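You operate a simulated robot arm through the tools that you are given. There is no shell and no other tool. Be economical: measure what you need, move in short steps, check, and stop when the job is done.

You are at the controls of a simulated two-armed robot. One attempt, no reset.

TASK
Cap the blender lid, switch on, hold the base steady and turn the knob to 1.
Fine: red blender cap first, then the blue socket switch; knob back to 0 once the colour is even, then the switch off; leave the jar locked on.

It is judged by the outcome, as a careful person would: the job done as asked, and still so three seconds after it is handed in. It fails if anything else is knocked over, pushed out of place, dropped, spilled or broken. Lids that push on must go on centred and level and be pressed home; caps that screw on are set level and turned clockwise until they are tight.

THE ROBOT
Two 7-joint arms with two-finger parallel grippers on one trunk, on a base that drives. Base frame: it is fixed to the floor where the robot stands at the start and does not move with it; the origin is under the middle of the robot, x ahead of it, y to its left, z up; the surface under the hand at the start is at about z = 860. Lengths are in mm, angles in degrees, forces in N, time in s.
The left shoulder is at the start at [50, 161, 1198], the right one opposite. With the tool pointing down near the work surface each hand reaches from about 200 to 680 mm from the robot's upright axis, wherever it stands, measured 20 degrees to its own side. Places, roughly: black mains plug (4x3x10 cm) [700, -300, 1000]; black speed knob [400, -100, 900]; blender lid (14x14x5 cm) [500, -100, 1200]; blue socket switch [700, -200, 1000]; red pulse button [400, -200, 900]; yellow socket switch [800, -400, 1000]. Payload 3.43 kg a hand.
The tool frame of a hand sits at the grasp point between the pads (the TCP): z along the fingers, y along the line on which they close. The tips reach 30 mm beyond it. The gripper opens to 94 mm. The fingers are 28 mm wide and 10 mm thick; the gripper's body (50 by 96 mm) begins 55 mm behind the TCP.
Orientation is that of the tool frame in the base frame, as [roll, pitch, yaw] about the fixed x, y, z axes, in that order (R = Rz(yaw) Ry(pitch) Rx(roll)). With the fingers straight down and closing along the base's y, the tool's x points along the base's -x, its y along +y and its z along -z.

THE INTERFACE
- The arms move only by the tool jog_arm. It takes "left_motion", "right_motion" or both (then of equal length, played together; a hand with none holds still); each is a list that holds one entry, the list of rows, each a list of 7 numbers: the gripper command, from -1 (fully open) to 1 (shut), values between in proportion, then the shift along the tool's x, y, z in mm, then the turn, a rotation vector about the tool's x, y, z in rad. In form: [[[grip, dx, dy, dz, wx, wy, wz], ...]]. A call has 1 to 10 rows; each row is the pose to reach, as a shift and turn from the pose commanded when the call began, along the tool's axes at that moment. Rows are played at 5 a second. More than 50 mm and 8.6 degrees between two rows, or a gripper value outside its range, and nothing of the call is played. A pose out of reach is approached as far as the arm can. The call stops where the force on the tool passes 80 N (or 10 N more than at its start, if that is more) or the arm is blocked; 0.2 s more then pass. The fingers move at their own pace (about 45 mm/s each) and stop on an object; they squeeze with about 36 N. The grip force told is the motor's: it shows also when the fingers shut on nothing. Time passes only in rows, and 0.2 s behind the last, so rows that repeat a pose let the fingers close. The reply holds the time, the measured pose of the TCP, the force on the tool along the base axes, the opening and the grip force, in the units named above and with some noise, with the torque about the TCP (base axes, N m) and any sound that the robot's microphone picked up.
- Cameras (640 x 400 px; columns grow to the right, rows downward): "scene" is now at [128.9, -26.3, 1343.6]; the picture's right is [-0.26, -0.97, 0.00], its down [-0.34, 0.09, -0.94] and it looks along [0.90, -0.25, -0.35] (base axes); focal length 214 px, centre (320, 200). "left" rides on the left gripper at [76, -14, -102] in its tool frame; the picture's right is [0.18, 0.98, 0.00], its down [-0.75, 0.14, -0.64] and it looks along [-0.63, 0.12, 0.77] (tool axes); focal length 243 px, centre (320, 200). "right" rides on the right gripper at [76, 14, -102] in its tool frame; the picture's right is [-0.18, 0.98, 0.00], its down [-0.75, -0.14, -0.64] and it looks along [-0.63, -0.12, 0.77] (tool axes); focal length 243 px, centre (320, 200). There is no depth. A picture from a camera that has moved, and an enlarged one, comes with that camera's place and axes in the base frame and with its lens.
- grab_frame(camera): a new picture of that camera. No time passes.
- lift_body(by): slides the trunk up (or, below 0, down) by that many mm; the arms and the scene camera ride with it, the base frame stays. It gives what a move gives, with no picture.
- roll_base(legs): drives the robot by 1 to 6 legs, each [ahead, left, turn to the left] in mm, mm and degrees, along the robot's own axes; the way and the turn of a leg run together, so that a leg with both is an arc; at most 1500 mm and 180 degrees a leg. The arms and the cameras ride along, it lands a little off, and it stops where it bumps. It gives what a move gives.
- pan_tilt(pan, tilt): turns the head with the scene camera to pan (to the left, within 80 degrees either way) and tilt (down, from -29 to 69), counted from straight ahead of the robot. It gives what a move gives.
- close_up(camera, box): a new picture of the part [left, top, right, bottom] of that camera's present view, enlarged. No time passes.
- job_done(): hands the job in; it is judged then, once.

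Go step by step. Nothing tells you exact positions but the pictures and the camera data: compare them with the known pose of the tool, close in by small moves and look again before you grip or let go. The budget is 120 turns and 108 pictures, counting those below and the enlarged ones. Unless the task says otherwise, let go and move clear before handing in.

The tools are called after "Call:" by a JSON object that holds its "fn" and its "kwargs". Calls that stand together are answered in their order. jog_arm: Moves the arms, as the interface text tells. Its arguments: {"type":"object","properties":{"left_motion":{"type":"array"},"right_motion":{"type":"array"}},"required":[]} The other tools are called the same way: lift_body (by) slides the trunk up or down; roll_base (legs) drives the base; pan_tilt (pan, tilt) turns the head that bears the scene camera; grab_frame (camera) takes a picture; close_up (camera, box) takes an enlarged picture of a part of a camera's view; job_done () hands the job in.

At the start:

```text
time: 0.0
left_tool_pos: [346.9, 15.0, 1334.7]
left_orientation: [180.0, 0.0, -180.0]
left_contact_force: [0.1, 0.0, -0.3]
left_torque: [0.01, 0.01, 0.0]
left_opening: 93.8
left_finger_force: 0.0
right_tool_pos: [427.6, -372.7, 999.7]
right_orientation: [180.0, 0.0, 179.9]
right_contact_force: [0.2, 0.5, -1.0]
right_torque: [0.01, 0.0, -0.02]
right_opening: 94.1
right_finger_force: 0.1
trunk travel left (down, up): [-225.0, 42.0]
robot x, y, heading: [1.6, -3.0, -0.2]
head pan, tilt: [-15.2, 20.5]
```

scene: 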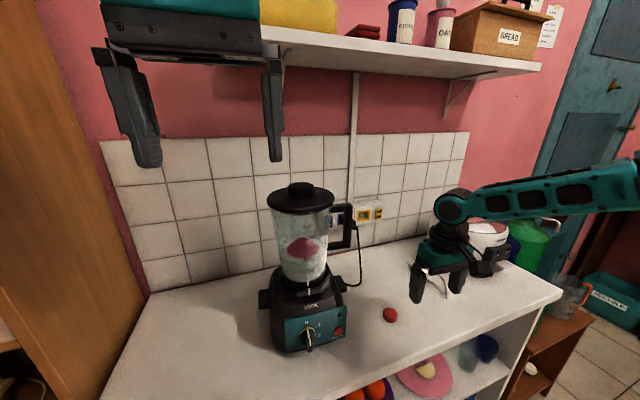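
right: 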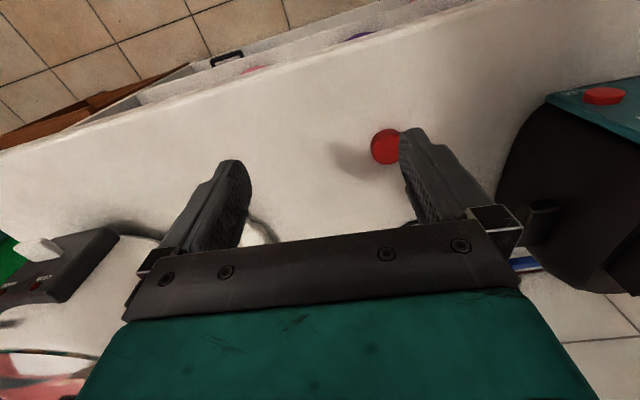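
left: 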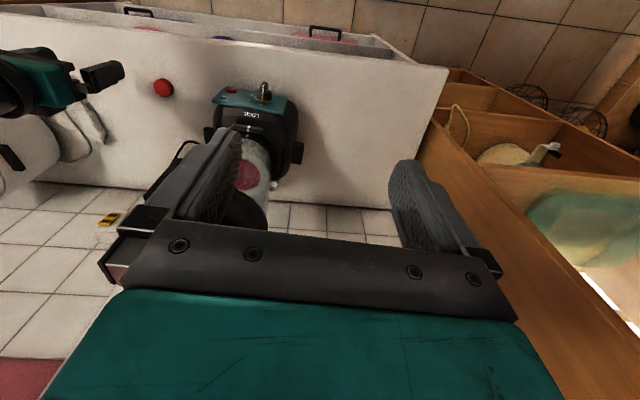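

I see the blender with its black lid on the jar, a red round cap lying on the counter to its right, and sockets on the wall behind. I'll look closer before moving.

Call:
{"fn": "close_up", "kwargs": {"camera": "scene", "box": [240, 170, 400, 270]}}

Call:
{"fn": "close_up", "kwargs": {"camera": "scene", "box": [250, 260, 410, 360]}}

Call:
{"fn": "close_up", "kwargs": {"camera": "scene", "box": [320, 190, 400, 240]}}

```text
4.00 times, centred on (320, 220) of scene
camera zoom: at [128.9, -26.3, 1343.6], right [-0.26, -0.97, 0.0], down [-0.34, 0.09, -0.94], along [0.9, -0.25, -0.35], focal length 858 px, centre (320, 120)
```

zoom: 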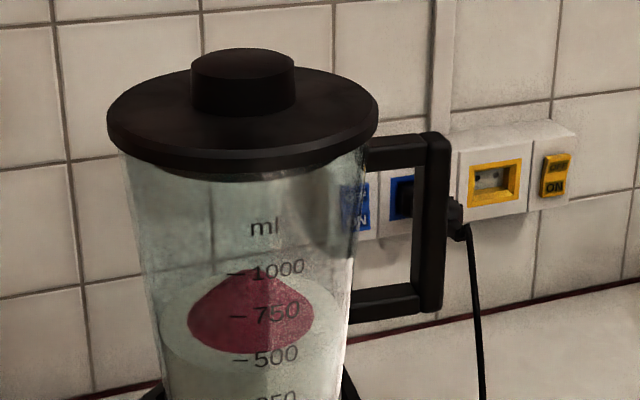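

```text
4.00 times, centred on (330, 310) of scene
camera zoom: at [128.9, -26.3, 1343.6], right [-0.26, -0.97, 0.0], down [-0.34, 0.09, -0.94], along [0.9, -0.25, -0.35], focal length 858 px, centre (280, -240)
```

zoom: 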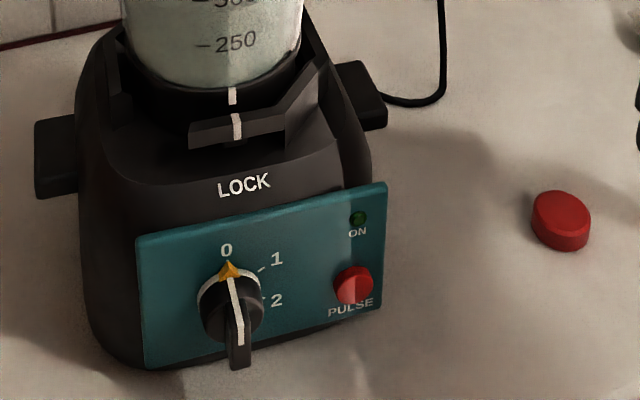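

```text
8.00 times, centred on (360, 215) of scene
camera zoom: at [128.9, -26.3, 1343.6], right [-0.26, -0.97, 0.0], down [-0.34, 0.09, -0.94], along [0.9, -0.25, -0.35], focal length 1716 px, centre (0, 80)
```

zoom: 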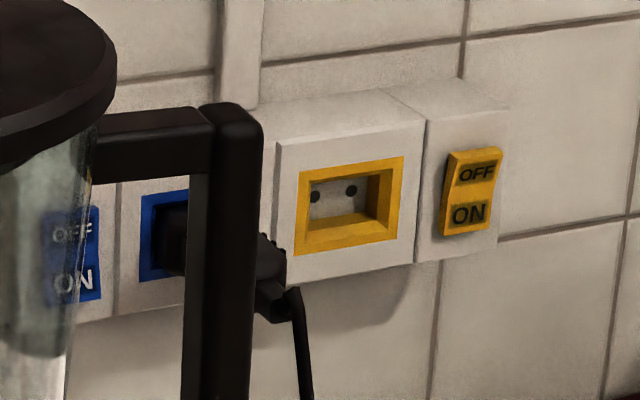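

The red cap lies at about [482, -316, 870]; the lid's centre is near [515, -94, 1200]. I'll shift the left hand aside to look at the lid's top.

Call:
{"fn": "jog_arm", "kwargs": {"left_motion": [[[-1, 0, 40, 0, 0, 0, 0], [-1, 0, 80, 0, 0, 0, 0], [-1, 0, 120, 0, 0, 0, 0]]]}}

Call:
{"fn": "grab_frame", "kwargs": {"camera": "left"}}

Call:
{"fn": "close_up", "kwargs": {"camera": "right", "box": [320, 100, 480, 200]}}

```text
time: 0.8
left_tool_pos: [346.4, 136.4, 1334.3]
left_orientation: [-179.9, 0.0, 180.0]
left_contact_force: [0.1, -0.2, 0.2]
left_torque: [0.01, -0.01, 0.01]
left_opening: 94.0
left_finger_force: 0.2
right_tool_pos: [427.9, -372.4, 1000.8]
right_orientation: [-179.8, 0.1, 179.9]
right_contact_force: [-1.2, 0.0, 0.4]
right_torque: [0.0, 0.02, -0.04]
right_opening: 93.9
right_finger_force: 0.0
trunk travel left (down, up): [-225.0, 42.0]
robot x, y, heading: [-1.1, -1.4, 0.2]
head pan, tilt: [-15.2, 20.5]
```

```text
101 pictures are left
camera left: at [270.8, 121.6, 1437.9], right [-0.18, 0.98, 0.0], down [0.75, 0.14, 0.64], along [0.63, 0.12, -0.77], focal length 243 px, centre (320, 200)
```

left: 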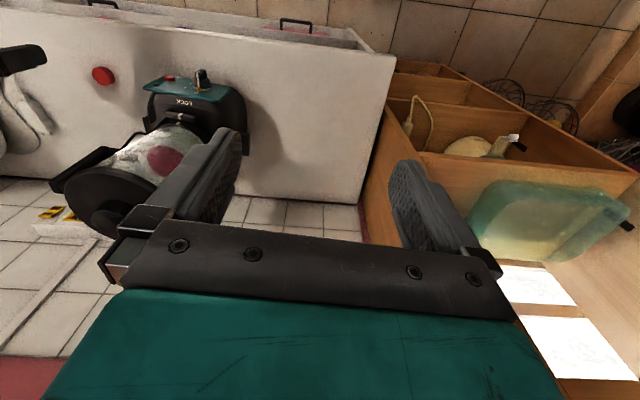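

```text
4.00 times, centred on (400, 150) of right
camera zoom: at [350.7, -358.0, 1102.9], right [0.18, 0.98, 0.0], down [0.75, -0.14, 0.64], along [0.63, -0.12, -0.77], focal length 970 px, centre (0, 400)
```

zoom: 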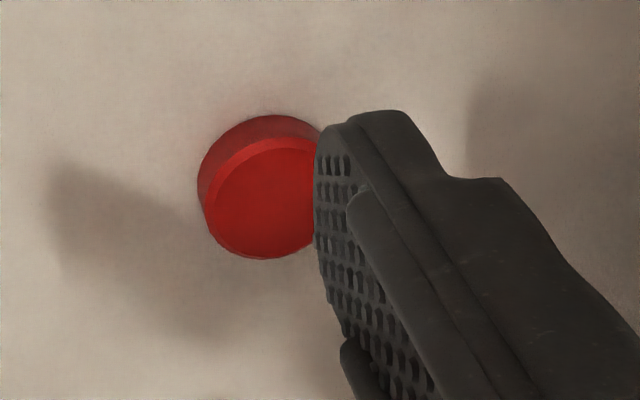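

Call:
{"fn": "close_up", "kwargs": {"camera": "left", "box": [50, 140, 210, 240]}}

```text
4.00 times, centred on (130, 190) of left
camera zoom: at [270.8, 121.6, 1437.9], right [-0.18, 0.98, 0.0], down [0.75, 0.14, 0.64], along [0.63, 0.12, -0.77], focal length 970 px, centre (1080, 240)
```

zoom: 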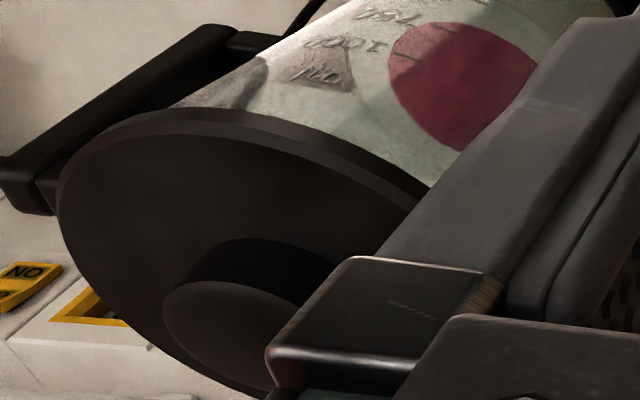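

I still can't tell whether the central boss is open. I'll move the left hand so it looks at the lid between its fingers.

Call:
{"fn": "jog_arm", "kwargs": {"left_motion": [[[-1, 0, 0, -35, 0, 0, 0], [-1, -15, -45, -40, 0, 0, 0], [-1, -30, -90, -50, 0, 0, 0], [-1, -45, -135, -60, 0, 0, 0], [-1, -60, -180, -70, 0, 0, 0], [-1, -60, -190, -70, 0, 0, 0]]]}}

Call:
{"fn": "grab_frame", "kwargs": {"camera": "left"}}

```text
time: 2.2
left_tool_pos: [400.3, -41.9, 1394.7]
left_orientation: [-179.7, 0.1, 180.0]
left_contact_force: [0.4, 0.5, 0.6]
left_torque: [0.0, -0.03, -0.02]
left_opening: 93.9
left_finger_force: 0.1
left hand out of reach, approached as far as the arm can: row 5, 6
right_tool_pos: [428.3, -371.9, 1000.9]
right_orientation: [-179.9, 0.0, 180.0]
right_contact_force: [-0.4, -0.2, 0.3]
right_torque: [-0.01, 0.03, 0.03]
right_opening: 93.9
right_finger_force: 0.1
trunk travel left (down, up): [-225.0, 42.0]
robot x, y, heading: [-0.3, -5.2, 0.1]
head pan, tilt: [-15.2, 20.5]
```

```text
98 pictures are left
camera left: at [324.6, -57.7, 1497.2], right [-0.18, 0.98, -0.01], down [0.75, 0.14, 0.64], along [0.63, 0.11, -0.77], focal length 243 px, centre (320, 200)
```

left: 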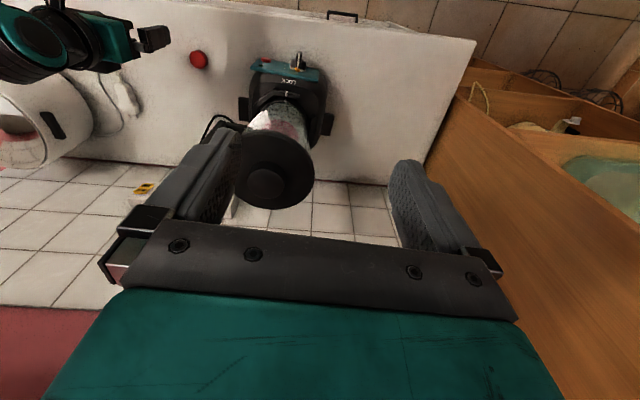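

Call:
{"fn": "close_up", "kwargs": {"camera": "left", "box": [220, 125, 340, 215]}}

Call:
{"fn": "close_up", "kwargs": {"camera": "left", "box": [170, 20, 350, 140]}}

```text
4.44 times, centred on (280, 170) of left
camera zoom: at [324.6, -57.7, 1497.2], right [-0.18, 0.98, -0.01], down [0.75, 0.14, 0.64], along [0.63, 0.11, -0.77], focal length 1078 px, centre (498, 333)
```

zoom: 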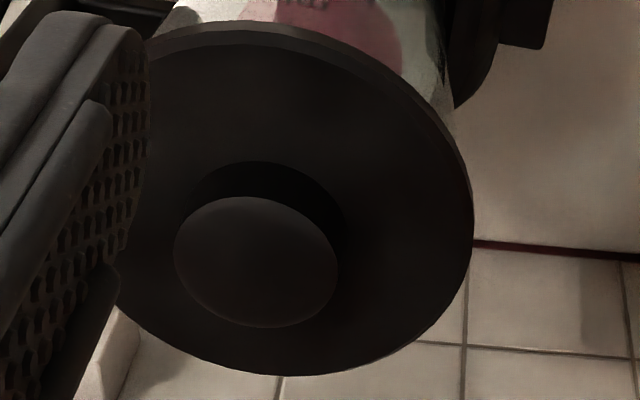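

```text
3.33 times, centred on (260, 80) of left
camera zoom: at [324.6, -57.7, 1497.2], right [-0.18, 0.98, -0.01], down [0.75, 0.14, 0.64], along [0.63, 0.11, -0.77], focal length 809 px, centre (520, 600)
```

zoom: 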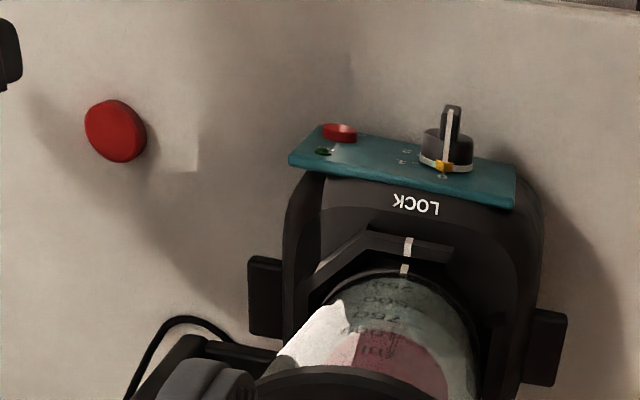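

Call:
{"fn": "close_up", "kwargs": {"camera": "left", "box": [248, 162, 288, 187]}}

Call:
{"fn": "close_up", "kwargs": {"camera": "scene", "box": [370, 295, 410, 325]}}

Call:
{"fn": "grab_frame", "kwargs": {"camera": "scene"}}

```text
16.00 times, centred on (268, 174) of left
camera zoom: at [324.6, -57.7, 1497.2], right [-0.18, 0.98, -0.01], down [0.75, 0.14, 0.64], along [0.63, 0.11, -0.77], focal length 3882 px, centre (1152, 608)
```

zoom: 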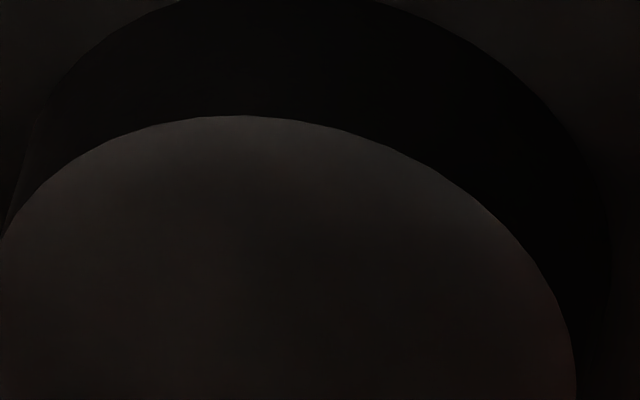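

```text
13.33 times, centred on (390, 310) of scene
camera zoom: at [129.2, -25.1, 1343.6], right [-0.26, -0.97, 0.0], down [-0.34, 0.09, -0.94], along [0.9, -0.24, -0.35], focal length 2860 px, centre (-613, -1267)
```

zoom: 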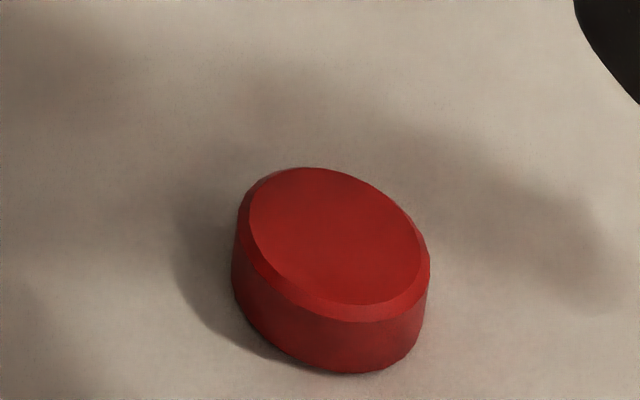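

```text
93 pictures are left
camera scene: at [129.2, -25.1, 1343.6], right [-0.26, -0.97, 0.0], down [-0.34, 0.09, -0.94], along [0.9, -0.24, -0.35], focal length 214 px, centre (320, 200)
```

scene: 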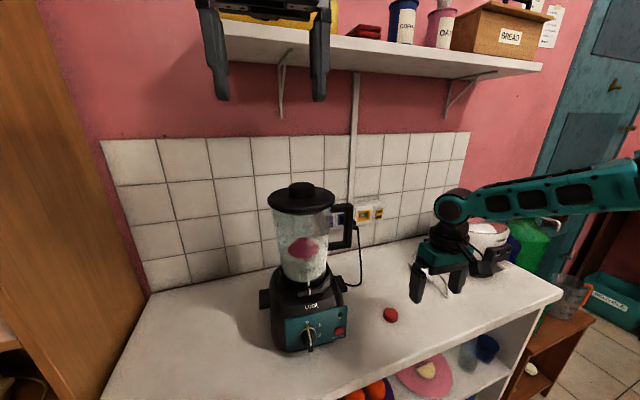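

Call:
{"fn": "close_up", "kwargs": {"camera": "scene", "box": [262, 176, 342, 226]}}

Call:
{"fn": "close_up", "kwargs": {"camera": "left", "box": [240, 160, 300, 210]}}

```text
8.00 times, centred on (302, 201) of scene
camera zoom: at [129.2, -25.1, 1343.6], right [-0.26, -0.97, 0.0], down [-0.34, 0.09, -0.94], along [0.9, -0.24, -0.35], focal length 1716 px, centre (464, 192)
```

zoom: 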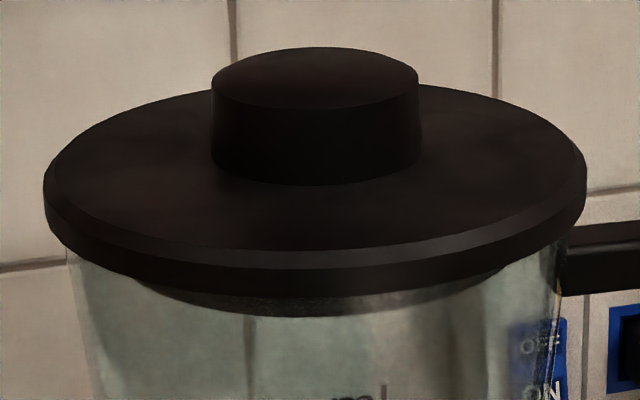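

```text
8.00 times, centred on (270, 185) of left
camera zoom: at [324.6, -57.7, 1497.2], right [-0.18, 0.98, -0.01], down [0.75, 0.14, 0.64], along [0.63, 0.11, -0.77], focal length 1941 px, centre (720, 320)
```

zoom: 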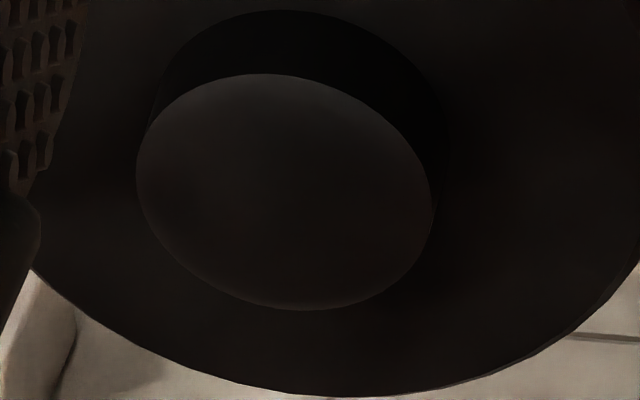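

The boss looks plain from here. I'll look around for other candidate caps first.

Call:
{"fn": "close_up", "kwargs": {"camera": "scene", "box": [340, 0, 560, 60]}}

Call:
{"fn": "close_up", "kwargs": {"camera": "scene", "box": [340, 200, 640, 390]}}

Call:
{"fn": "pan_tilt", "kwargs": {"pan": 30, "tilt": 30}}

Call:
{"fn": "grab_frame", "kwargs": {"camera": "scene"}}

```text
2.91 times, centred on (450, 30) of scene
camera zoom: at [129.2, -25.1, 1343.6], right [-0.26, -0.97, 0.0], down [-0.34, 0.09, -0.94], along [0.9, -0.24, -0.35], focal length 624 px, centre (-58, 694)
```

zoom: 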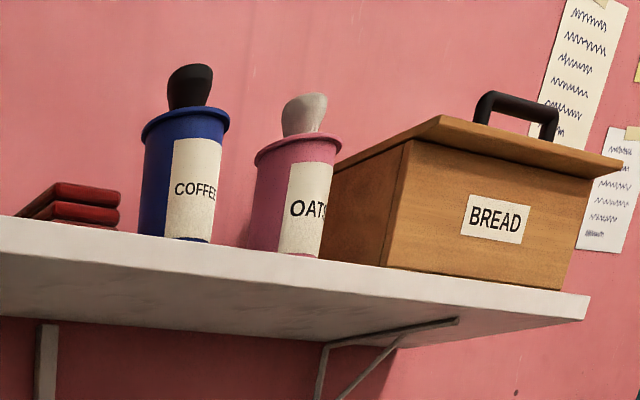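

```text
2.11 times, centred on (490, 295) of scene
camera zoom: at [129.2, -25.1, 1343.6], right [-0.26, -0.97, 0.0], down [-0.34, 0.09, -0.94], along [0.9, -0.24, -0.35], focal length 452 px, centre (-38, 0)
```

zoom: 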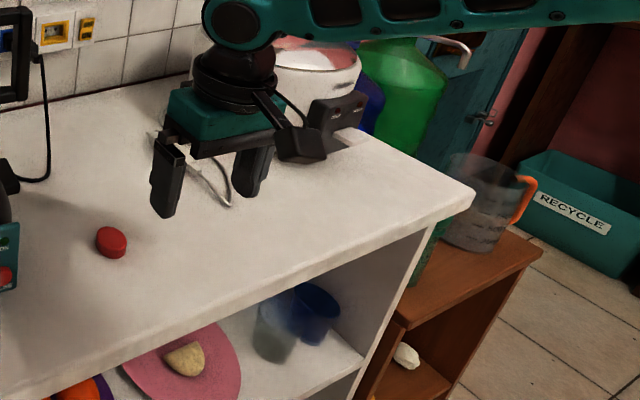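

```text
time: 3.3
left_tool_pos: [402.6, -40.7, 1394.2]
left_orientation: [-179.3, 0.1, -179.7]
left_contact_force: [-1.4, -0.7, -0.4]
left_torque: [-0.01, -0.03, 0.04]
left_opening: 94.0
left_finger_force: 0.0
right_tool_pos: [426.0, -373.7, 1000.0]
right_orientation: [180.0, 0.0, 180.0]
right_contact_force: [-0.8, 0.3, 0.3]
right_torque: [-0.01, -0.03, -0.04]
right_opening: 94.1
right_finger_force: 0.1
trunk travel left (down, up): [-225.0, 42.0]
robot x, y, heading: [1.1, 0.5, 0.1]
head pan, tilt: [30.0, 30.0]
```

```text
88 pictures are left
camera scene: at [130.3, 11.9, 1336.8], right [0.15, -0.99, 0.0], down [-0.41, -0.06, -0.91], along [0.9, 0.13, -0.42], focal length 214 px, centre (320, 200)
```

scene: 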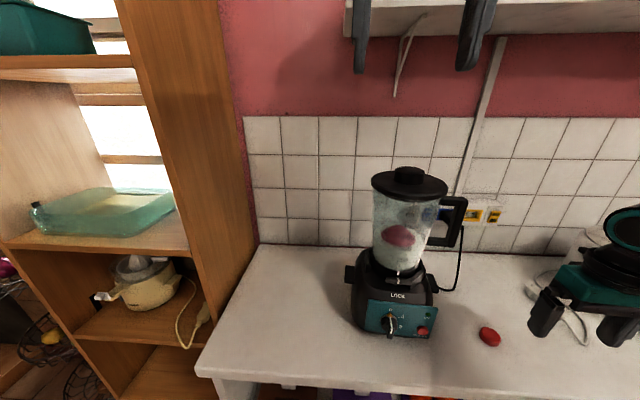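

Only one cap, at about [481, -312]. I'll bring the open right hand over it.

Call:
{"fn": "jog_arm", "kwargs": {"right_motion": [[[-1, -27, 30, 0, 0, 0, 0], [-1, -54, 61, 0, 0, 0, 0], [-1, -54, 61, 40, 0, 0, 0], [-1, -54, 61, 60, 0, 0, 0]]]}}

Call:
{"fn": "grab_frame", "kwargs": {"camera": "right"}}

```text
time: 4.3
left_tool_pos: [401.3, -40.9, 1395.6]
left_orientation: [-179.4, 0.2, -179.7]
left_contact_force: [-0.2, 0.2, 0.9]
left_torque: [-0.02, -0.02, -0.02]
left_opening: 94.1
left_finger_force: 0.1
right_tool_pos: [483.4, -313.0, 939.2]
right_orientation: [180.0, -0.1, 179.9]
right_contact_force: [0.1, -0.2, 0.3]
right_torque: [0.01, 0.01, -0.01]
right_opening: 94.1
right_finger_force: 0.0
trunk travel left (down, up): [-225.0, 42.0]
robot x, y, heading: [-4.6, -1.2, 0.2]
head pan, tilt: [30.0, 30.0]
```

```text
87 pictures are left
camera right: at [406.3, -299.0, 1042.2], right [0.19, 0.98, 0.0], down [0.75, -0.14, 0.64], along [0.63, -0.12, -0.77], focal length 243 px, centre (320, 200)
```

right: 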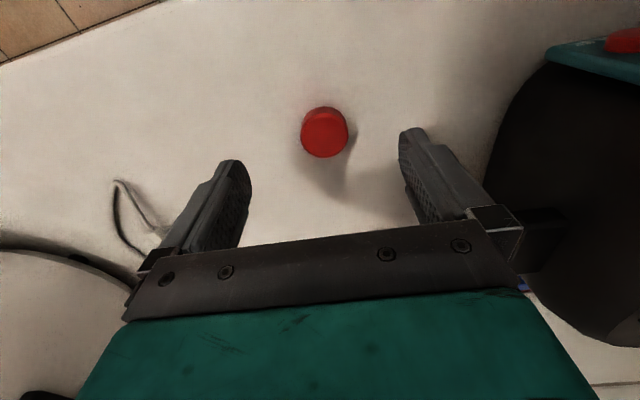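

The cap sits centred at [483, -311]. I'll descend to tip height ~867 and close.

Call:
{"fn": "jog_arm", "kwargs": {"right_motion": [[[-1, 0, 2, 25, 0, 0, 0], [-1, 0, 2, 42, 0, 0, 0], [0.4, 0, 2, 42, 0, 0, 0], [1, 0, 2, 42, 0, 0, 0], [1, 0, 2, 42, 0, 0, 0], [1, 0, 2, 42, 0, 0, 0]]]}}

Call:
{"fn": "grab_frame", "kwargs": {"camera": "right"}}

```text
time: 5.7
left_tool_pos: [403.0, -40.7, 1395.9]
left_orientation: [-179.4, 0.1, -179.8]
left_contact_force: [-1.1, 0.5, 0.1]
left_torque: [0.02, 0.02, 0.0]
left_opening: 94.0
left_finger_force: 0.1
right_tool_pos: [481.8, -310.5, 899.4]
right_orientation: [180.0, 0.0, -179.9]
right_contact_force: [0.2, -0.1, -1.7]
right_torque: [-0.04, 0.02, 0.0]
right_opening: 33.1
right_finger_force: 24.7
trunk travel left (down, up): [-225.0, 42.0]
robot x, y, heading: [1.5, -1.6, 0.3]
head pan, tilt: [30.0, 30.0]
```

```text
86 pictures are left
camera right: at [405.0, -296.1, 1001.2], right [0.18, 0.98, 0.0], down [0.75, -0.14, 0.64], along [0.63, -0.12, -0.77], focal length 243 px, centre (320, 200)
```

right: 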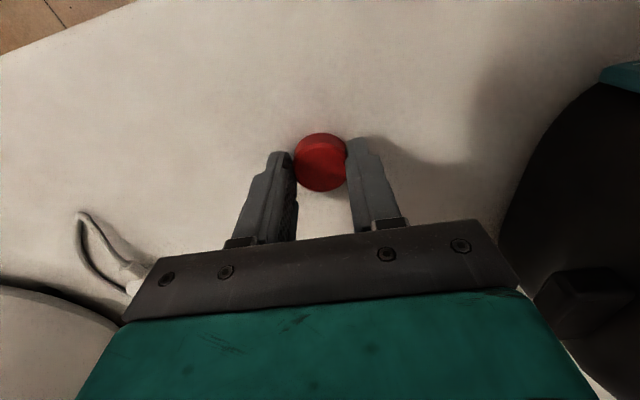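

The cap is held (33 mm). Boss top triangulates to about [536, -97, 1220]. I'll withdraw the left hand and raise the right one.

Call:
{"fn": "jog_arm", "kwargs": {"left_motion": [[[-1, 0, 40, 0, 0, 0, 0], [-1, 20, 80, 0, 0, 0, 0], [-1, 40, 120, 0, 0, 0, 0], [-1, 60, 160, 20, 0, 0, 0], [-1, 60, 200, 40, 0, 0, 0], [-1, 60, 220, 60, 0, 0, 0], [-1, 60, 220, 60, 0, 0, 0], [-1, 60, 220, 60, 0, 0, 0], [-1, 60, 220, 60, 0, 0, 0]]], "right_motion": [[[1, 0, 0, -20, 0, 0, 0], [1, 0, 0, -60, 0, 0, 0], [1, 0, 0, -105, 0, 0, 0], [1, 0, 0, -150, 0, 0, 0], [1, 0, 0, -195, 0, 0, 0], [1, 0, 0, -240, 0, 0, 0], [1, 0, 0, -285, 0, 0, 0], [1, 0, 0, -330, 0, 0, 0], [1, 0, 0, -410, 0, 0, 0]]]}}

```text
refused: row 9 steps farther than a row can; nothing moved
```

Call:
{"fn": "jog_arm", "kwargs": {"left_motion": [[[-1, 0, 40, 0, 0, 0, 0], [-1, 20, 80, 0, 0, 0, 0], [-1, 40, 120, 0, 0, 0, 0], [-1, 60, 160, 20, 0, 0, 0], [-1, 60, 200, 40, 0, 0, 0], [-1, 60, 220, 60, 0, 0, 0], [-1, 60, 220, 60, 0, 0, 0], [-1, 60, 220, 60, 0, 0, 0], [-1, 60, 220, 60, 0, 0, 0], [-1, 60, 220, 60, 0, 0, 0]]], "right_motion": [[[1, 0, 0, -20, 0, 0, 0], [1, 0, 0, -60, 0, 0, 0], [1, 0, 0, -105, 0, 0, 0], [1, 0, 0, -150, 0, 0, 0], [1, 0, 0, -195, 0, 0, 0], [1, 0, 0, -240, 0, 0, 0], [1, 0, 0, -285, 0, 0, 0], [1, 0, 0, -330, 0, 0, 0], [1, 0, 0, -375, 0, 0, 0], [1, 0, 0, -410, 0, 0, 0]]]}}

Call:
{"fn": "grab_frame", "kwargs": {"camera": "right"}}

```text
time: 7.9
left_tool_pos: [340.1, 175.7, 1332.6]
left_orientation: [-179.8, 0.0, -179.9]
left_contact_force: [-0.4, 0.1, 0.2]
left_torque: [-0.01, -0.01, 0.0]
left_opening: 94.1
left_finger_force: 0.0
right_tool_pos: [481.7, -309.1, 1307.1]
right_orientation: [-180.0, 0.0, 180.0]
right_contact_force: [0.0, 0.8, 0.2]
right_torque: [-0.02, -0.01, -0.02]
right_opening: 30.2
right_finger_force: 35.9
trunk travel left (down, up): [-225.0, 42.0]
robot x, y, heading: [1.9, -1.3, 0.0]
head pan, tilt: [30.0, 30.0]
```

```text
85 pictures are left
camera right: at [404.9, -294.7, 1409.1], right [0.18, 0.98, 0.0], down [0.75, -0.14, 0.64], along [0.63, -0.12, -0.77], focal length 243 px, centre (320, 200)
```

right: 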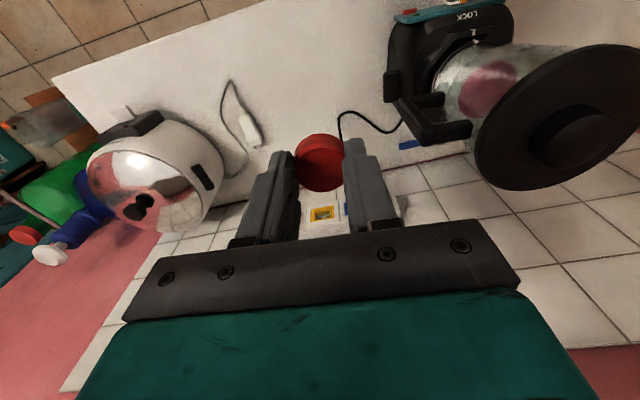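

Call:
{"fn": "close_up", "kwargs": {"camera": "right", "box": [520, 80, 640, 180]}}

Call:
{"fn": "close_up", "kwargs": {"camera": "right", "box": [270, 120, 370, 200]}}

```text
4.00 times, centred on (580, 130) of right
camera zoom: at [404.9, -294.7, 1409.1], right [0.18, 0.98, 0.0], down [0.75, -0.14, 0.64], along [0.63, -0.12, -0.77], focal length 970 px, centre (-720, 480)
```

zoom: 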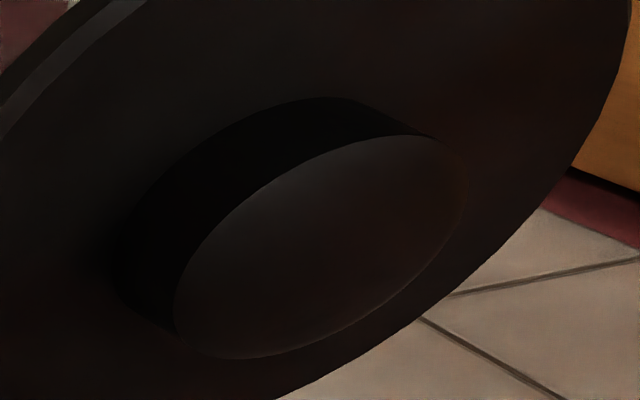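

```text
5.00 times, centred on (320, 160) of right
camera zoom: at [404.9, -294.7, 1409.1], right [0.18, 0.98, 0.0], down [0.75, -0.14, 0.64], along [0.63, -0.12, -0.77], focal length 1213 px, centre (320, 400)
```

zoom: 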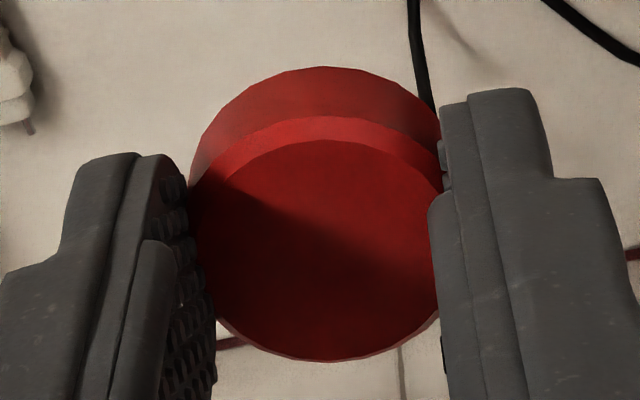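

Call:
{"fn": "jog_arm", "kwargs": {"right_motion": [[[1, -4, 40, -15, 0, 0, 0], [1, -8, 80, -25, 0, 0, 0], [1, -8, 109, -25, 0, 0, 0]]]}}

Call:
{"fn": "close_up", "kwargs": {"camera": "right", "box": [380, 80, 500, 180]}}

Call:
{"fn": "pan_tilt", "kwargs": {"pan": -15, "tilt": 10}}

Call:
{"fn": "grab_frame", "kwargs": {"camera": "scene"}}

```text
time: 8.7
left_tool_pos: [340.6, 175.8, 1332.0]
left_orientation: [-179.9, 0.0, 180.0]
left_contact_force: [0.2, -0.4, 0.7]
left_torque: [-0.02, 0.01, -0.04]
left_opening: 94.1
left_finger_force: 0.0
right_tool_pos: [463.8, -218.5, 1310.4]
right_orientation: [180.0, 0.0, 179.9]
right_contact_force: [-0.5, 0.1, 0.0]
right_torque: [-0.01, 0.01, -0.03]
right_opening: 32.9
right_finger_force: 36.2
right hand out of reach, approached as far as the arm can: row 2, 3
trunk travel left (down, up): [-225.0, 42.0]
robot x, y, heading: [2.1, -1.2, -0.0]
head pan, tilt: [30.0, 30.0]
```

```text
4.00 times, centred on (440, 130) of right
camera zoom: at [387.0, -204.7, 1413.8], right [0.19, 0.98, 0.0], down [0.75, -0.14, 0.64], along [0.63, -0.12, -0.77], focal length 970 px, centre (-160, 480)
```

zoom: 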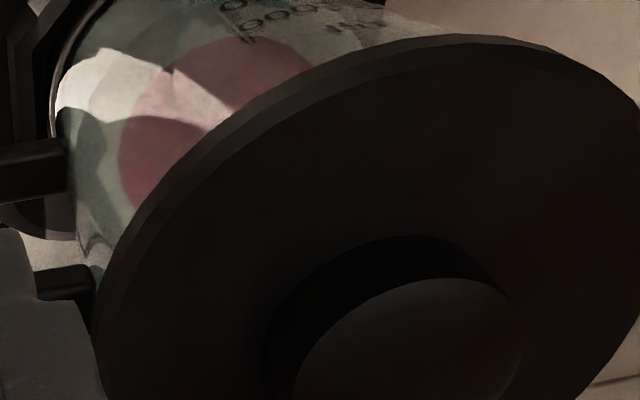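

```text
time: 9.8
left_tool_pos: [339.4, 174.6, 1332.5]
left_orientation: [-179.9, 0.0, -179.9]
left_contact_force: [-0.3, -0.8, 0.1]
left_torque: [0.0, 0.01, 0.0]
left_opening: 94.1
left_finger_force: 0.1
right_tool_pos: [463.7, -219.2, 1311.6]
right_orientation: [-180.0, 0.2, 179.9]
right_contact_force: [1.0, -0.6, -0.5]
right_torque: [-0.03, 0.0, -0.01]
right_opening: 33.0
right_finger_force: 36.1
trunk travel left (down, up): [-225.0, 42.0]
robot x, y, heading: [-1.1, -0.0, -0.2]
head pan, tilt: [-15.0, 10.0]
```

```text
81 pictures are left
camera scene: at [129.0, -25.9, 1360.6], right [-0.26, -0.97, 0.0], down [-0.17, 0.04, -0.98], along [0.95, -0.25, -0.17], focal length 214 px, centre (320, 200)
```

scene: 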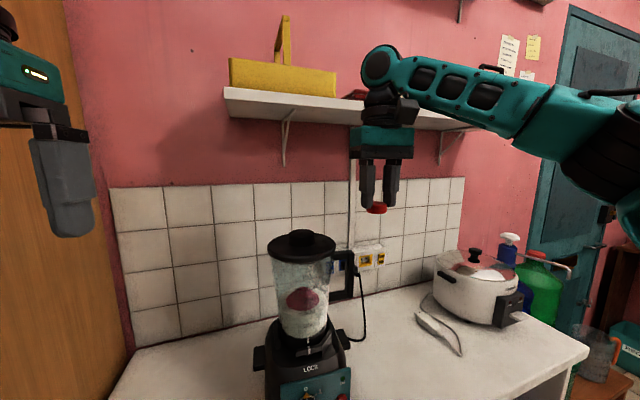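

Call:
{"fn": "close_up", "kwargs": {"camera": "scene", "box": [350, 180, 406, 215]}}

Call:
{"fn": "lift_body", "kwargs": {"by": 42}}

Call:
{"fn": "pan_tilt", "kwargs": {"pan": -15, "tilt": 30}}

Call:
{"fn": "close_up", "kwargs": {"camera": "right", "box": [390, 100, 550, 200]}}

```text
11.43 times, centred on (378, 198) of scene
camera zoom: at [129.0, -25.9, 1360.6], right [-0.26, -0.97, 0.0], down [-0.17, 0.04, -0.98], along [0.95, -0.25, -0.17], focal length 2451 px, centre (-343, 229)
```

zoom: 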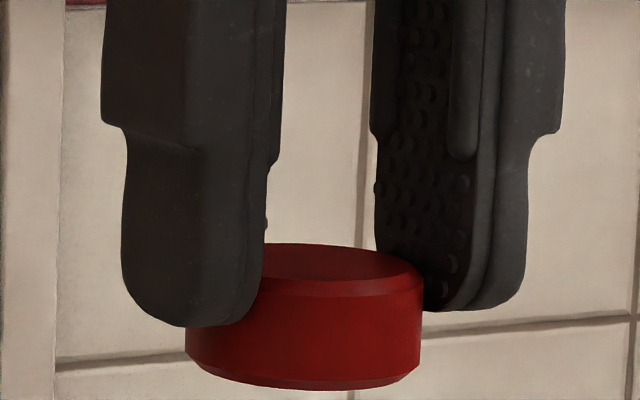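

```text
time: 10.7
left_tool_pos: [339.9, 175.6, 1373.6]
left_orientation: [-179.9, 0.0, -180.0]
left_contact_force: [-0.2, -0.1, -0.2]
left_torque: [-0.01, -0.01, -0.01]
left_opening: 94.0
left_finger_force: 0.0
right_tool_pos: [463.5, -218.9, 1353.4]
right_orientation: [-180.0, 0.1, 180.0]
right_contact_force: [0.3, 0.0, 0.0]
right_torque: [-0.02, -0.04, -0.06]
right_opening: 33.1
right_finger_force: 36.2
trunk travel left (down, up): [-267.0, 0.0]
robot x, y, heading: [3.9, -1.5, 0.1]
head pan, tilt: [-15.0, 10.0]
```

```text
time: 11.5
left_tool_pos: [338.7, 174.6, 1374.6]
left_orientation: [-179.8, 0.0, 180.0]
left_contact_force: [-0.8, -0.1, -0.2]
left_torque: [0.0, 0.02, 0.02]
left_opening: 94.0
left_finger_force: 0.1
right_tool_pos: [463.6, -219.1, 1352.7]
right_orientation: [180.0, 0.1, -180.0]
right_contact_force: [0.6, 0.4, -0.6]
right_torque: [-0.01, 0.05, 0.0]
right_opening: 33.3
right_finger_force: 35.9
trunk travel left (down, up): [-267.0, 0.0]
robot x, y, heading: [-0.2, 0.7, -0.0]
head pan, tilt: [-15.0, 30.0]
```

```text
4.00 times, centred on (470, 150) of right
camera zoom: at [386.6, -205.2, 1455.6], right [0.18, 0.98, 0.0], down [0.75, -0.14, 0.64], along [0.63, -0.12, -0.77], focal length 970 px, centre (-280, 400)
```

zoom: 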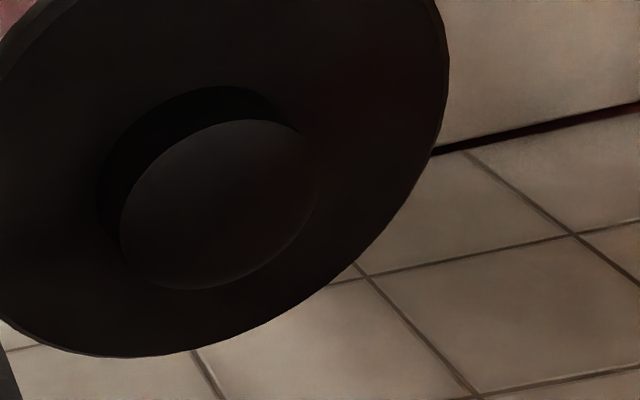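

The cap is a 34×17 mm disc, level in the grip; the boss is at [536, -97, 1220]. I'll bring the cap over it at a safe height.

Call:
{"fn": "jog_arm", "kwargs": {"right_motion": [[[1, 0, 0, 30, 0, 0, 0], [1, 0, 0, 55, 0, 0, 0], [1, -20, 40, 55, 0, 0, 0], [1, -40, 80, 55, 0, 0, 0], [1, -60, 110, 55, 0, 0, 0], [1, -70, 122, 55, 0, 0, 0]]]}}

Call:
{"fn": "grab_frame", "kwargs": {"camera": "right"}}

Call:
{"fn": "grab_frame", "kwargs": {"camera": "scene"}}

```text
time: 12.9
left_tool_pos: [339.1, 174.3, 1375.0]
left_orientation: [-180.0, 0.2, 180.0]
left_contact_force: [-0.2, 0.7, -0.2]
left_torque: [0.0, -0.03, -0.02]
left_opening: 93.9
left_finger_force: 0.1
right_tool_pos: [468.1, -180.2, 1290.3]
right_orientation: [180.0, 0.1, 179.8]
right_contact_force: [-0.6, -0.4, -0.6]
right_torque: [-0.01, -0.03, 0.0]
right_opening: 33.2
right_finger_force: 35.8
right hand out of reach, approached as far as the arm can: row 3, 4, 5, 6
trunk travel left (down, up): [-267.0, 0.0]
robot x, y, heading: [-1.0, -0.1, 0.3]
head pan, tilt: [-15.0, 30.0]
```

```text
78 pictures are left
camera right: at [391.1, -165.6, 1392.4], right [0.19, 0.98, 0.0], down [0.75, -0.14, 0.64], along [0.63, -0.12, -0.77], focal length 243 px, centre (320, 200)
```

right: 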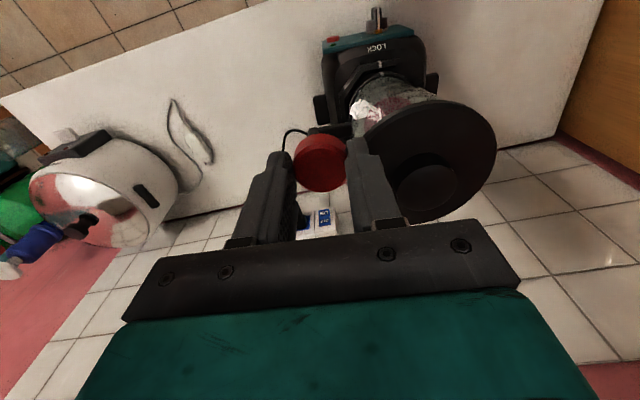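

```text
77 pictures are left
camera scene: at [126.0, -25.5, 1370.0], right [-0.26, -0.97, 0.0], down [-0.48, 0.13, -0.87], along [0.84, -0.22, -0.5], focal length 214 px, centre (320, 200)
```

scene: 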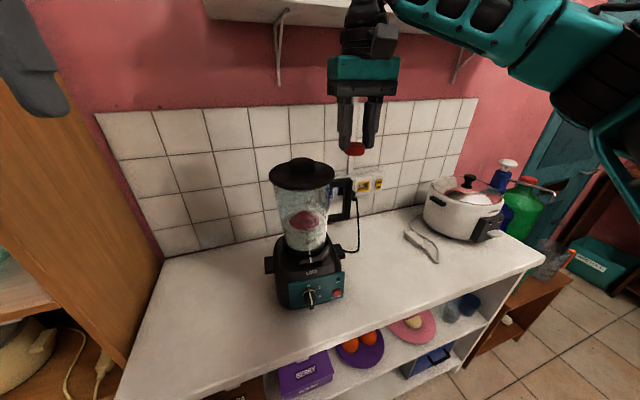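

The target is beyond reach from here, so I'll drive forward a little (counter edge is about x = 357).

Call:
{"fn": "roll_base", "kwargs": {"legs": [[60, 0, 0]]}}

```text
time: 13.9
left_tool_pos: [377.0, 174.9, 1373.6]
left_orientation: [180.0, 0.1, -179.8]
left_contact_force: [0.1, 0.0, 0.8]
left_torque: [-0.02, -0.05, -0.02]
left_opening: 94.0
left_finger_force: 0.0
right_tool_pos: [506.9, -180.2, 1289.8]
right_orientation: [-179.9, 0.1, 179.8]
right_contact_force: [-0.5, 0.3, 0.9]
right_torque: [0.0, -0.03, 0.02]
right_opening: 33.4
right_finger_force: 36.0
trunk travel left (down, up): [-267.0, 0.0]
robot x, y, heading: [41.6, 0.1, 0.0]
head pan, tilt: [-15.0, 30.0]
stopped in leg 1: the robot was blocked; the commanded pose is now the measured one
```

Call:
{"fn": "jog_arm", "kwargs": {"right_motion": [[[1, -5, 40, 0, 0, 0, 0], [1, -15, 65, 0, 0, 0, 0], [1, -27, 83, 0, 0, 0, 0], [1, -27, 83, 0, 0, 0, 0]]]}}

```text
time: 14.9
left_tool_pos: [380.6, 176.2, 1372.3]
left_orientation: [179.9, -0.1, -179.8]
left_contact_force: [-0.1, 0.1, -0.1]
left_torque: [0.01, 0.0, 0.01]
left_opening: 94.1
left_finger_force: 0.1
right_tool_pos: [496.3, -169.1, 1290.7]
right_orientation: [-180.0, 0.0, 180.0]
right_contact_force: [-0.4, 0.2, -0.4]
right_torque: [-0.03, -0.02, -0.01]
right_opening: 33.1
right_finger_force: 36.2
right hand out of reach, approached as far as the arm can: row 1, 2, 3, 4
trunk travel left (down, up): [-267.0, 0.0]
robot x, y, heading: [38.2, 4.3, -0.2]
head pan, tilt: [-15.0, 30.0]
```

Still short: the shoulder is too far. I'll pull both hands in, then turn the robot left ~25° so the right shoulder comes nearer.

Call:
{"fn": "jog_arm", "kwargs": {"left_motion": [[[-1, 20, -30, 0, 0, 0, 0], [-1, 40, -60, 0, 0, 0, 0], [-1, 60, -80, 0, 0, 0, 0]]], "right_motion": [[[1, 40, -10, 0, 0, 0, 0], [1, 80, -20, 0, 0, 0, 0], [1, 120, -30, 0, 0, 0, 0]]]}}

Call:
{"fn": "roll_base", "kwargs": {"legs": [[-40, -30, 0], [0, 0, 25]]}}

Call:
{"fn": "grab_frame", "kwargs": {"camera": "scene"}}

```text
time: 15.7
left_tool_pos: [316.2, 94.6, 1376.1]
left_orientation: [-180.0, 0.0, -179.8]
left_contact_force: [0.3, -0.1, -1.0]
left_torque: [-0.02, -0.05, -0.01]
left_opening: 94.2
left_finger_force: 0.1
right_tool_pos: [373.3, -199.7, 1291.5]
right_orientation: [179.9, 0.2, 179.8]
right_contact_force: [-0.9, 0.3, 0.7]
right_torque: [0.04, -0.03, 0.02]
right_opening: 33.0
right_finger_force: 35.4
trunk travel left (down, up): [-267.0, 0.0]
robot x, y, heading: [39.5, -1.0, -0.1]
head pan, tilt: [-15.0, 30.0]
```

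```text
time: 18.0
left_tool_pos: [210.0, 176.2, 1376.3]
left_orientation: [-180.0, -0.1, -154.3]
left_contact_force: [-0.3, -0.4, -0.4]
left_torque: [0.0, -0.01, 0.0]
left_opening: 94.1
left_finger_force: 0.1
right_tool_pos: [387.1, -63.6, 1289.6]
right_orientation: [180.0, 0.0, -154.5]
right_contact_force: [-0.5, 0.6, -1.0]
right_torque: [-0.02, 0.0, 0.02]
right_opening: 33.3
right_finger_force: 35.7
trunk travel left (down, up): [-267.0, 0.0]
robot x, y, heading: [-4.6, -32.4, 25.6]
head pan, tilt: [-15.0, 30.0]
```

```text
76 pictures are left
camera scene: at [122.9, 1.3, 1370.0], right [0.18, -0.98, 0.0], down [-0.49, -0.09, -0.87], along [0.85, 0.16, -0.5], focal length 214 px, centre (320, 200)
```

scene: 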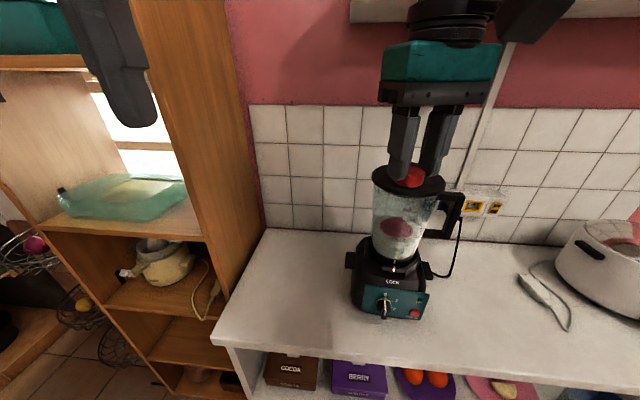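

Call:
{"fn": "roll_base", "kwargs": {"legs": [[40, -19, 0]]}}

```text
time: 18.9
left_tool_pos: [257.2, 176.3, 1374.5]
left_orientation: [179.8, -0.3, -154.3]
left_contact_force: [1.2, 1.0, -0.2]
left_torque: [0.01, 0.04, 0.0]
left_opening: 93.9
left_finger_force: 0.0
right_tool_pos: [433.5, -63.0, 1289.4]
right_orientation: [179.9, -0.2, -154.5]
right_contact_force: [1.6, -0.1, -0.7]
right_torque: [0.01, 0.06, 0.0]
right_opening: 33.3
right_finger_force: 36.1
trunk travel left (down, up): [-267.0, 0.0]
robot x, y, heading: [40.2, -30.3, 25.3]
head pan, tilt: [-15.0, 30.0]
```

Call:
{"fn": "jog_arm", "kwargs": {"right_motion": [[[1, -25, -25, 0, 0, 0, 0], [1, -50, -50, 0, 0, 0, 0], [1, -75.6, -74.9, 0, 0, 0, 0], [1, -75.6, -74.9, 0, 0, 0, 0]]]}}

Call:
{"fn": "grab_frame", "kwargs": {"camera": "right"}}

Call:
{"fn": "close_up", "kwargs": {"camera": "scene", "box": [340, 120, 500, 220]}}

```text
time: 19.9
left_tool_pos: [252.5, 176.1, 1374.2]
left_orientation: [-179.9, -0.1, -154.3]
left_contact_force: [-0.5, -0.5, -0.3]
left_torque: [0.0, 0.0, 0.02]
left_opening: 93.9
left_finger_force: 0.1
right_tool_pos: [532.2, -98.5, 1290.9]
right_orientation: [-180.0, 0.0, -154.6]
right_contact_force: [1.0, -0.7, 0.1]
right_torque: [-0.02, 0.0, -0.02]
right_opening: 33.5
right_finger_force: 36.2
trunk travel left (down, up): [-267.0, 0.0]
robot x, y, heading: [40.8, -31.0, 25.6]
head pan, tilt: [-15.0, 30.0]
```

```text
75 pictures are left
camera right: at [456.1, -118.9, 1393.9], right [-0.26, 0.97, 0.0], down [0.74, 0.2, 0.64], along [0.62, 0.16, -0.77], focal length 243 px, centre (320, 200)
```

right: 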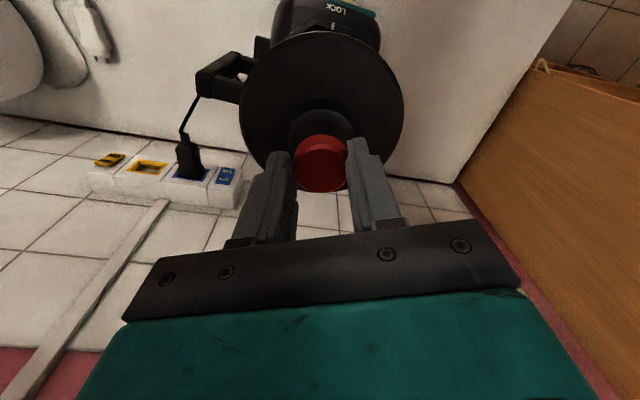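

```text
4.00 times, centred on (420, 170) of scene
camera zoom: at [165.2, 1.5, 1370.1], right [0.18, -0.98, 0.0], down [-0.49, -0.09, -0.87], along [0.85, 0.16, -0.5], focal length 858 px, centre (-80, 320)
```

zoom: 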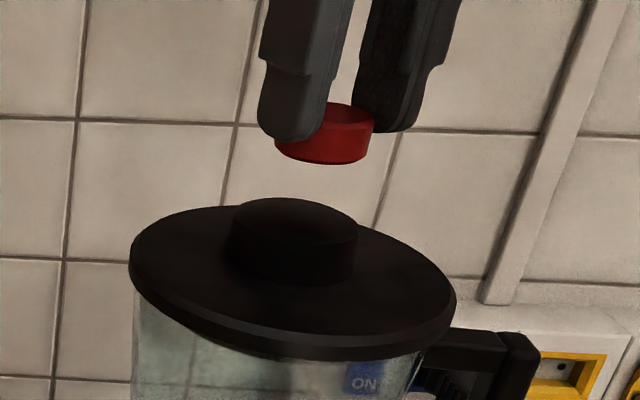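

Call:
{"fn": "close_up", "kwargs": {"camera": "right", "box": [230, 20, 410, 200]}}

```text
2.22 times, centred on (320, 110) of right
camera zoom: at [456.1, -118.9, 1393.9], right [-0.26, 0.97, 0.0], down [0.74, 0.2, 0.64], along [0.62, 0.16, -0.77], focal length 539 px, centre (320, 400)
```

zoom: 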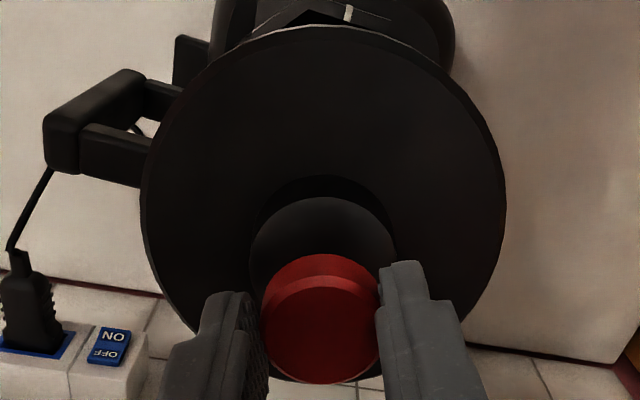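

Reachable now, and the boss centre confirms at [536, -97.5]. I'll correct 2 mm and lower the cap until contact.

Call:
{"fn": "jog_arm", "kwargs": {"right_motion": [[[1, -1.8, -0.9, 12, 0, 0, 0], [1, -1.8, -0.9, 22, 0, 0, 0], [1, -1.8, -0.9, 26, 0, 0, 0], [1, -1.8, -0.9, 26, 0, 0, 0]]]}}

Call:
{"fn": "close_up", "kwargs": {"camera": "scene", "box": [340, 120, 500, 220]}}

Call:
{"fn": "close_up", "kwargs": {"camera": "right", "box": [270, 90, 370, 200]}}

```text
time: 20.9
left_tool_pos: [252.3, 176.4, 1375.2]
left_orientation: [-180.0, -0.2, -154.3]
left_contact_force: [-0.1, -0.8, -0.8]
left_torque: [0.0, -0.03, 0.02]
left_opening: 94.0
left_finger_force: 0.1
right_tool_pos: [535.2, -98.4, 1265.6]
right_orientation: [180.0, -0.1, -154.6]
right_contact_force: [0.4, 0.0, 0.9]
right_torque: [-0.03, 0.01, -0.01]
right_opening: 33.3
right_finger_force: 35.7
trunk travel left (down, up): [-267.0, 0.0]
robot x, y, heading: [46.1, -28.8, 25.5]
head pan, tilt: [-15.0, 30.0]
```

```text
4.00 times, centred on (420, 170) of scene
camera zoom: at [165.9, 1.5, 1370.0], right [0.18, -0.98, 0.0], down [-0.49, -0.09, -0.87], along [0.85, 0.16, -0.5], focal length 858 px, centre (-80, 320)
```

zoom: 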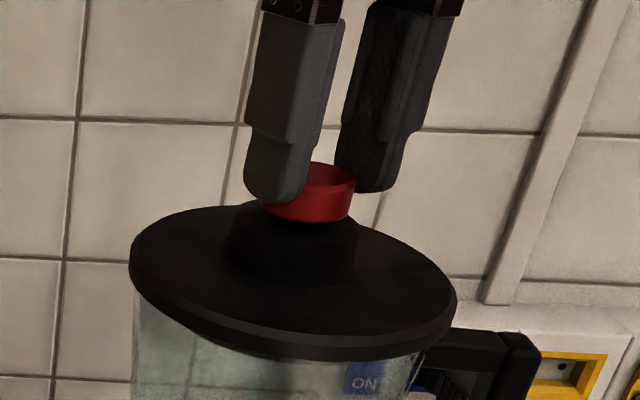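

```text
3.64 times, centred on (320, 145) of right
camera zoom: at [458.3, -118.4, 1367.1], right [-0.25, 0.97, 0.0], down [0.74, 0.2, 0.64], along [0.62, 0.16, -0.77], focal length 882 px, centre (320, 400)
```

zoom: 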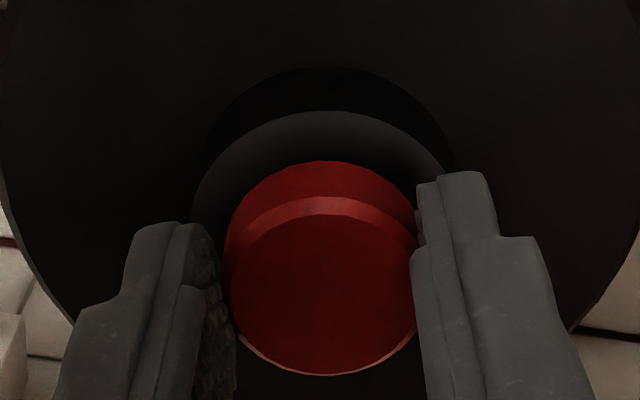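

Call:
{"fn": "jog_arm", "kwargs": {"right_motion": [[[1, 0, 0, 2, 0, 0, 0], [1, 0, 0, 4, 0, 0, 0], [1, 0, 0, 5, 0, 0, 0], [1, 0, 0, 6, 0, 0, 0], [1, 0, 0, 7, 0, 0, 0], [1, 0, 0, 7, 0, 0, 0]]]}}

Call:
{"fn": "close_up", "kwargs": {"camera": "scene", "box": [340, 120, 500, 220]}}

```text
time: 22.3
left_tool_pos: [252.7, 177.0, 1375.8]
left_orientation: [179.9, -0.1, -154.2]
left_contact_force: [-0.3, 0.3, -0.5]
left_torque: [0.02, 0.0, 0.0]
left_opening: 94.0
left_finger_force: 0.1
right_tool_pos: [532.3, -98.5, 1259.9]
right_orientation: [180.0, 0.4, -154.6]
right_contact_force: [4.8, -2.7, 23.5]
right_torque: [-0.06, -0.22, -0.02]
right_opening: 33.1
right_finger_force: 36.0
trunk travel left (down, up): [-267.0, 0.0]
robot x, y, heading: [42.7, -31.7, 25.3]
head pan, tilt: [-15.0, 30.0]
```

```text
4.00 times, centred on (420, 170) of scene
camera zoom: at [164.9, 1.5, 1370.4], right [0.18, -0.98, 0.0], down [-0.49, -0.09, -0.87], along [0.85, 0.16, -0.5], focal length 858 px, centre (-80, 320)
```

zoom: 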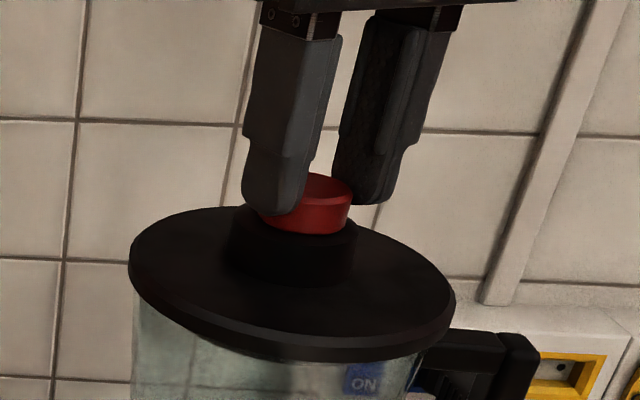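

Call:
{"fn": "close_up", "kwargs": {"camera": "scene", "box": [390, 155, 450, 195]}}

Call:
{"fn": "close_up", "kwargs": {"camera": "right", "box": [270, 90, 370, 200]}}

```text
10.00 times, centred on (420, 175) of scene
camera zoom: at [164.9, 1.5, 1370.4], right [0.18, -0.98, 0.0], down [-0.49, -0.09, -0.87], along [0.85, 0.16, -0.5], focal length 2145 px, centre (-680, 450)
```

zoom: 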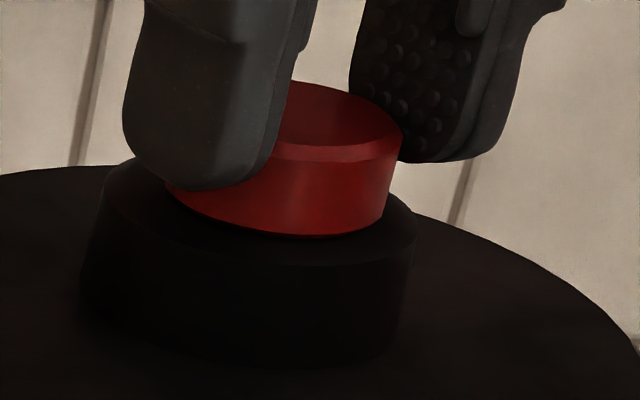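

```text
3.64 times, centred on (320, 145) of right
camera zoom: at [456.4, -118.8, 1362.1], right [-0.26, 0.97, 0.0], down [0.74, 0.19, 0.65], along [0.62, 0.17, -0.76], focal length 882 px, centre (320, 400)
```

zoom: 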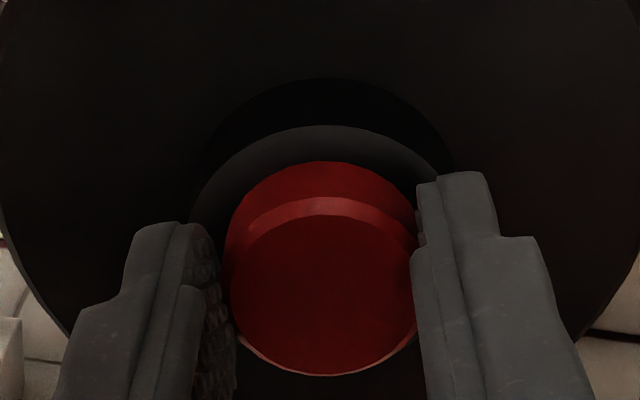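

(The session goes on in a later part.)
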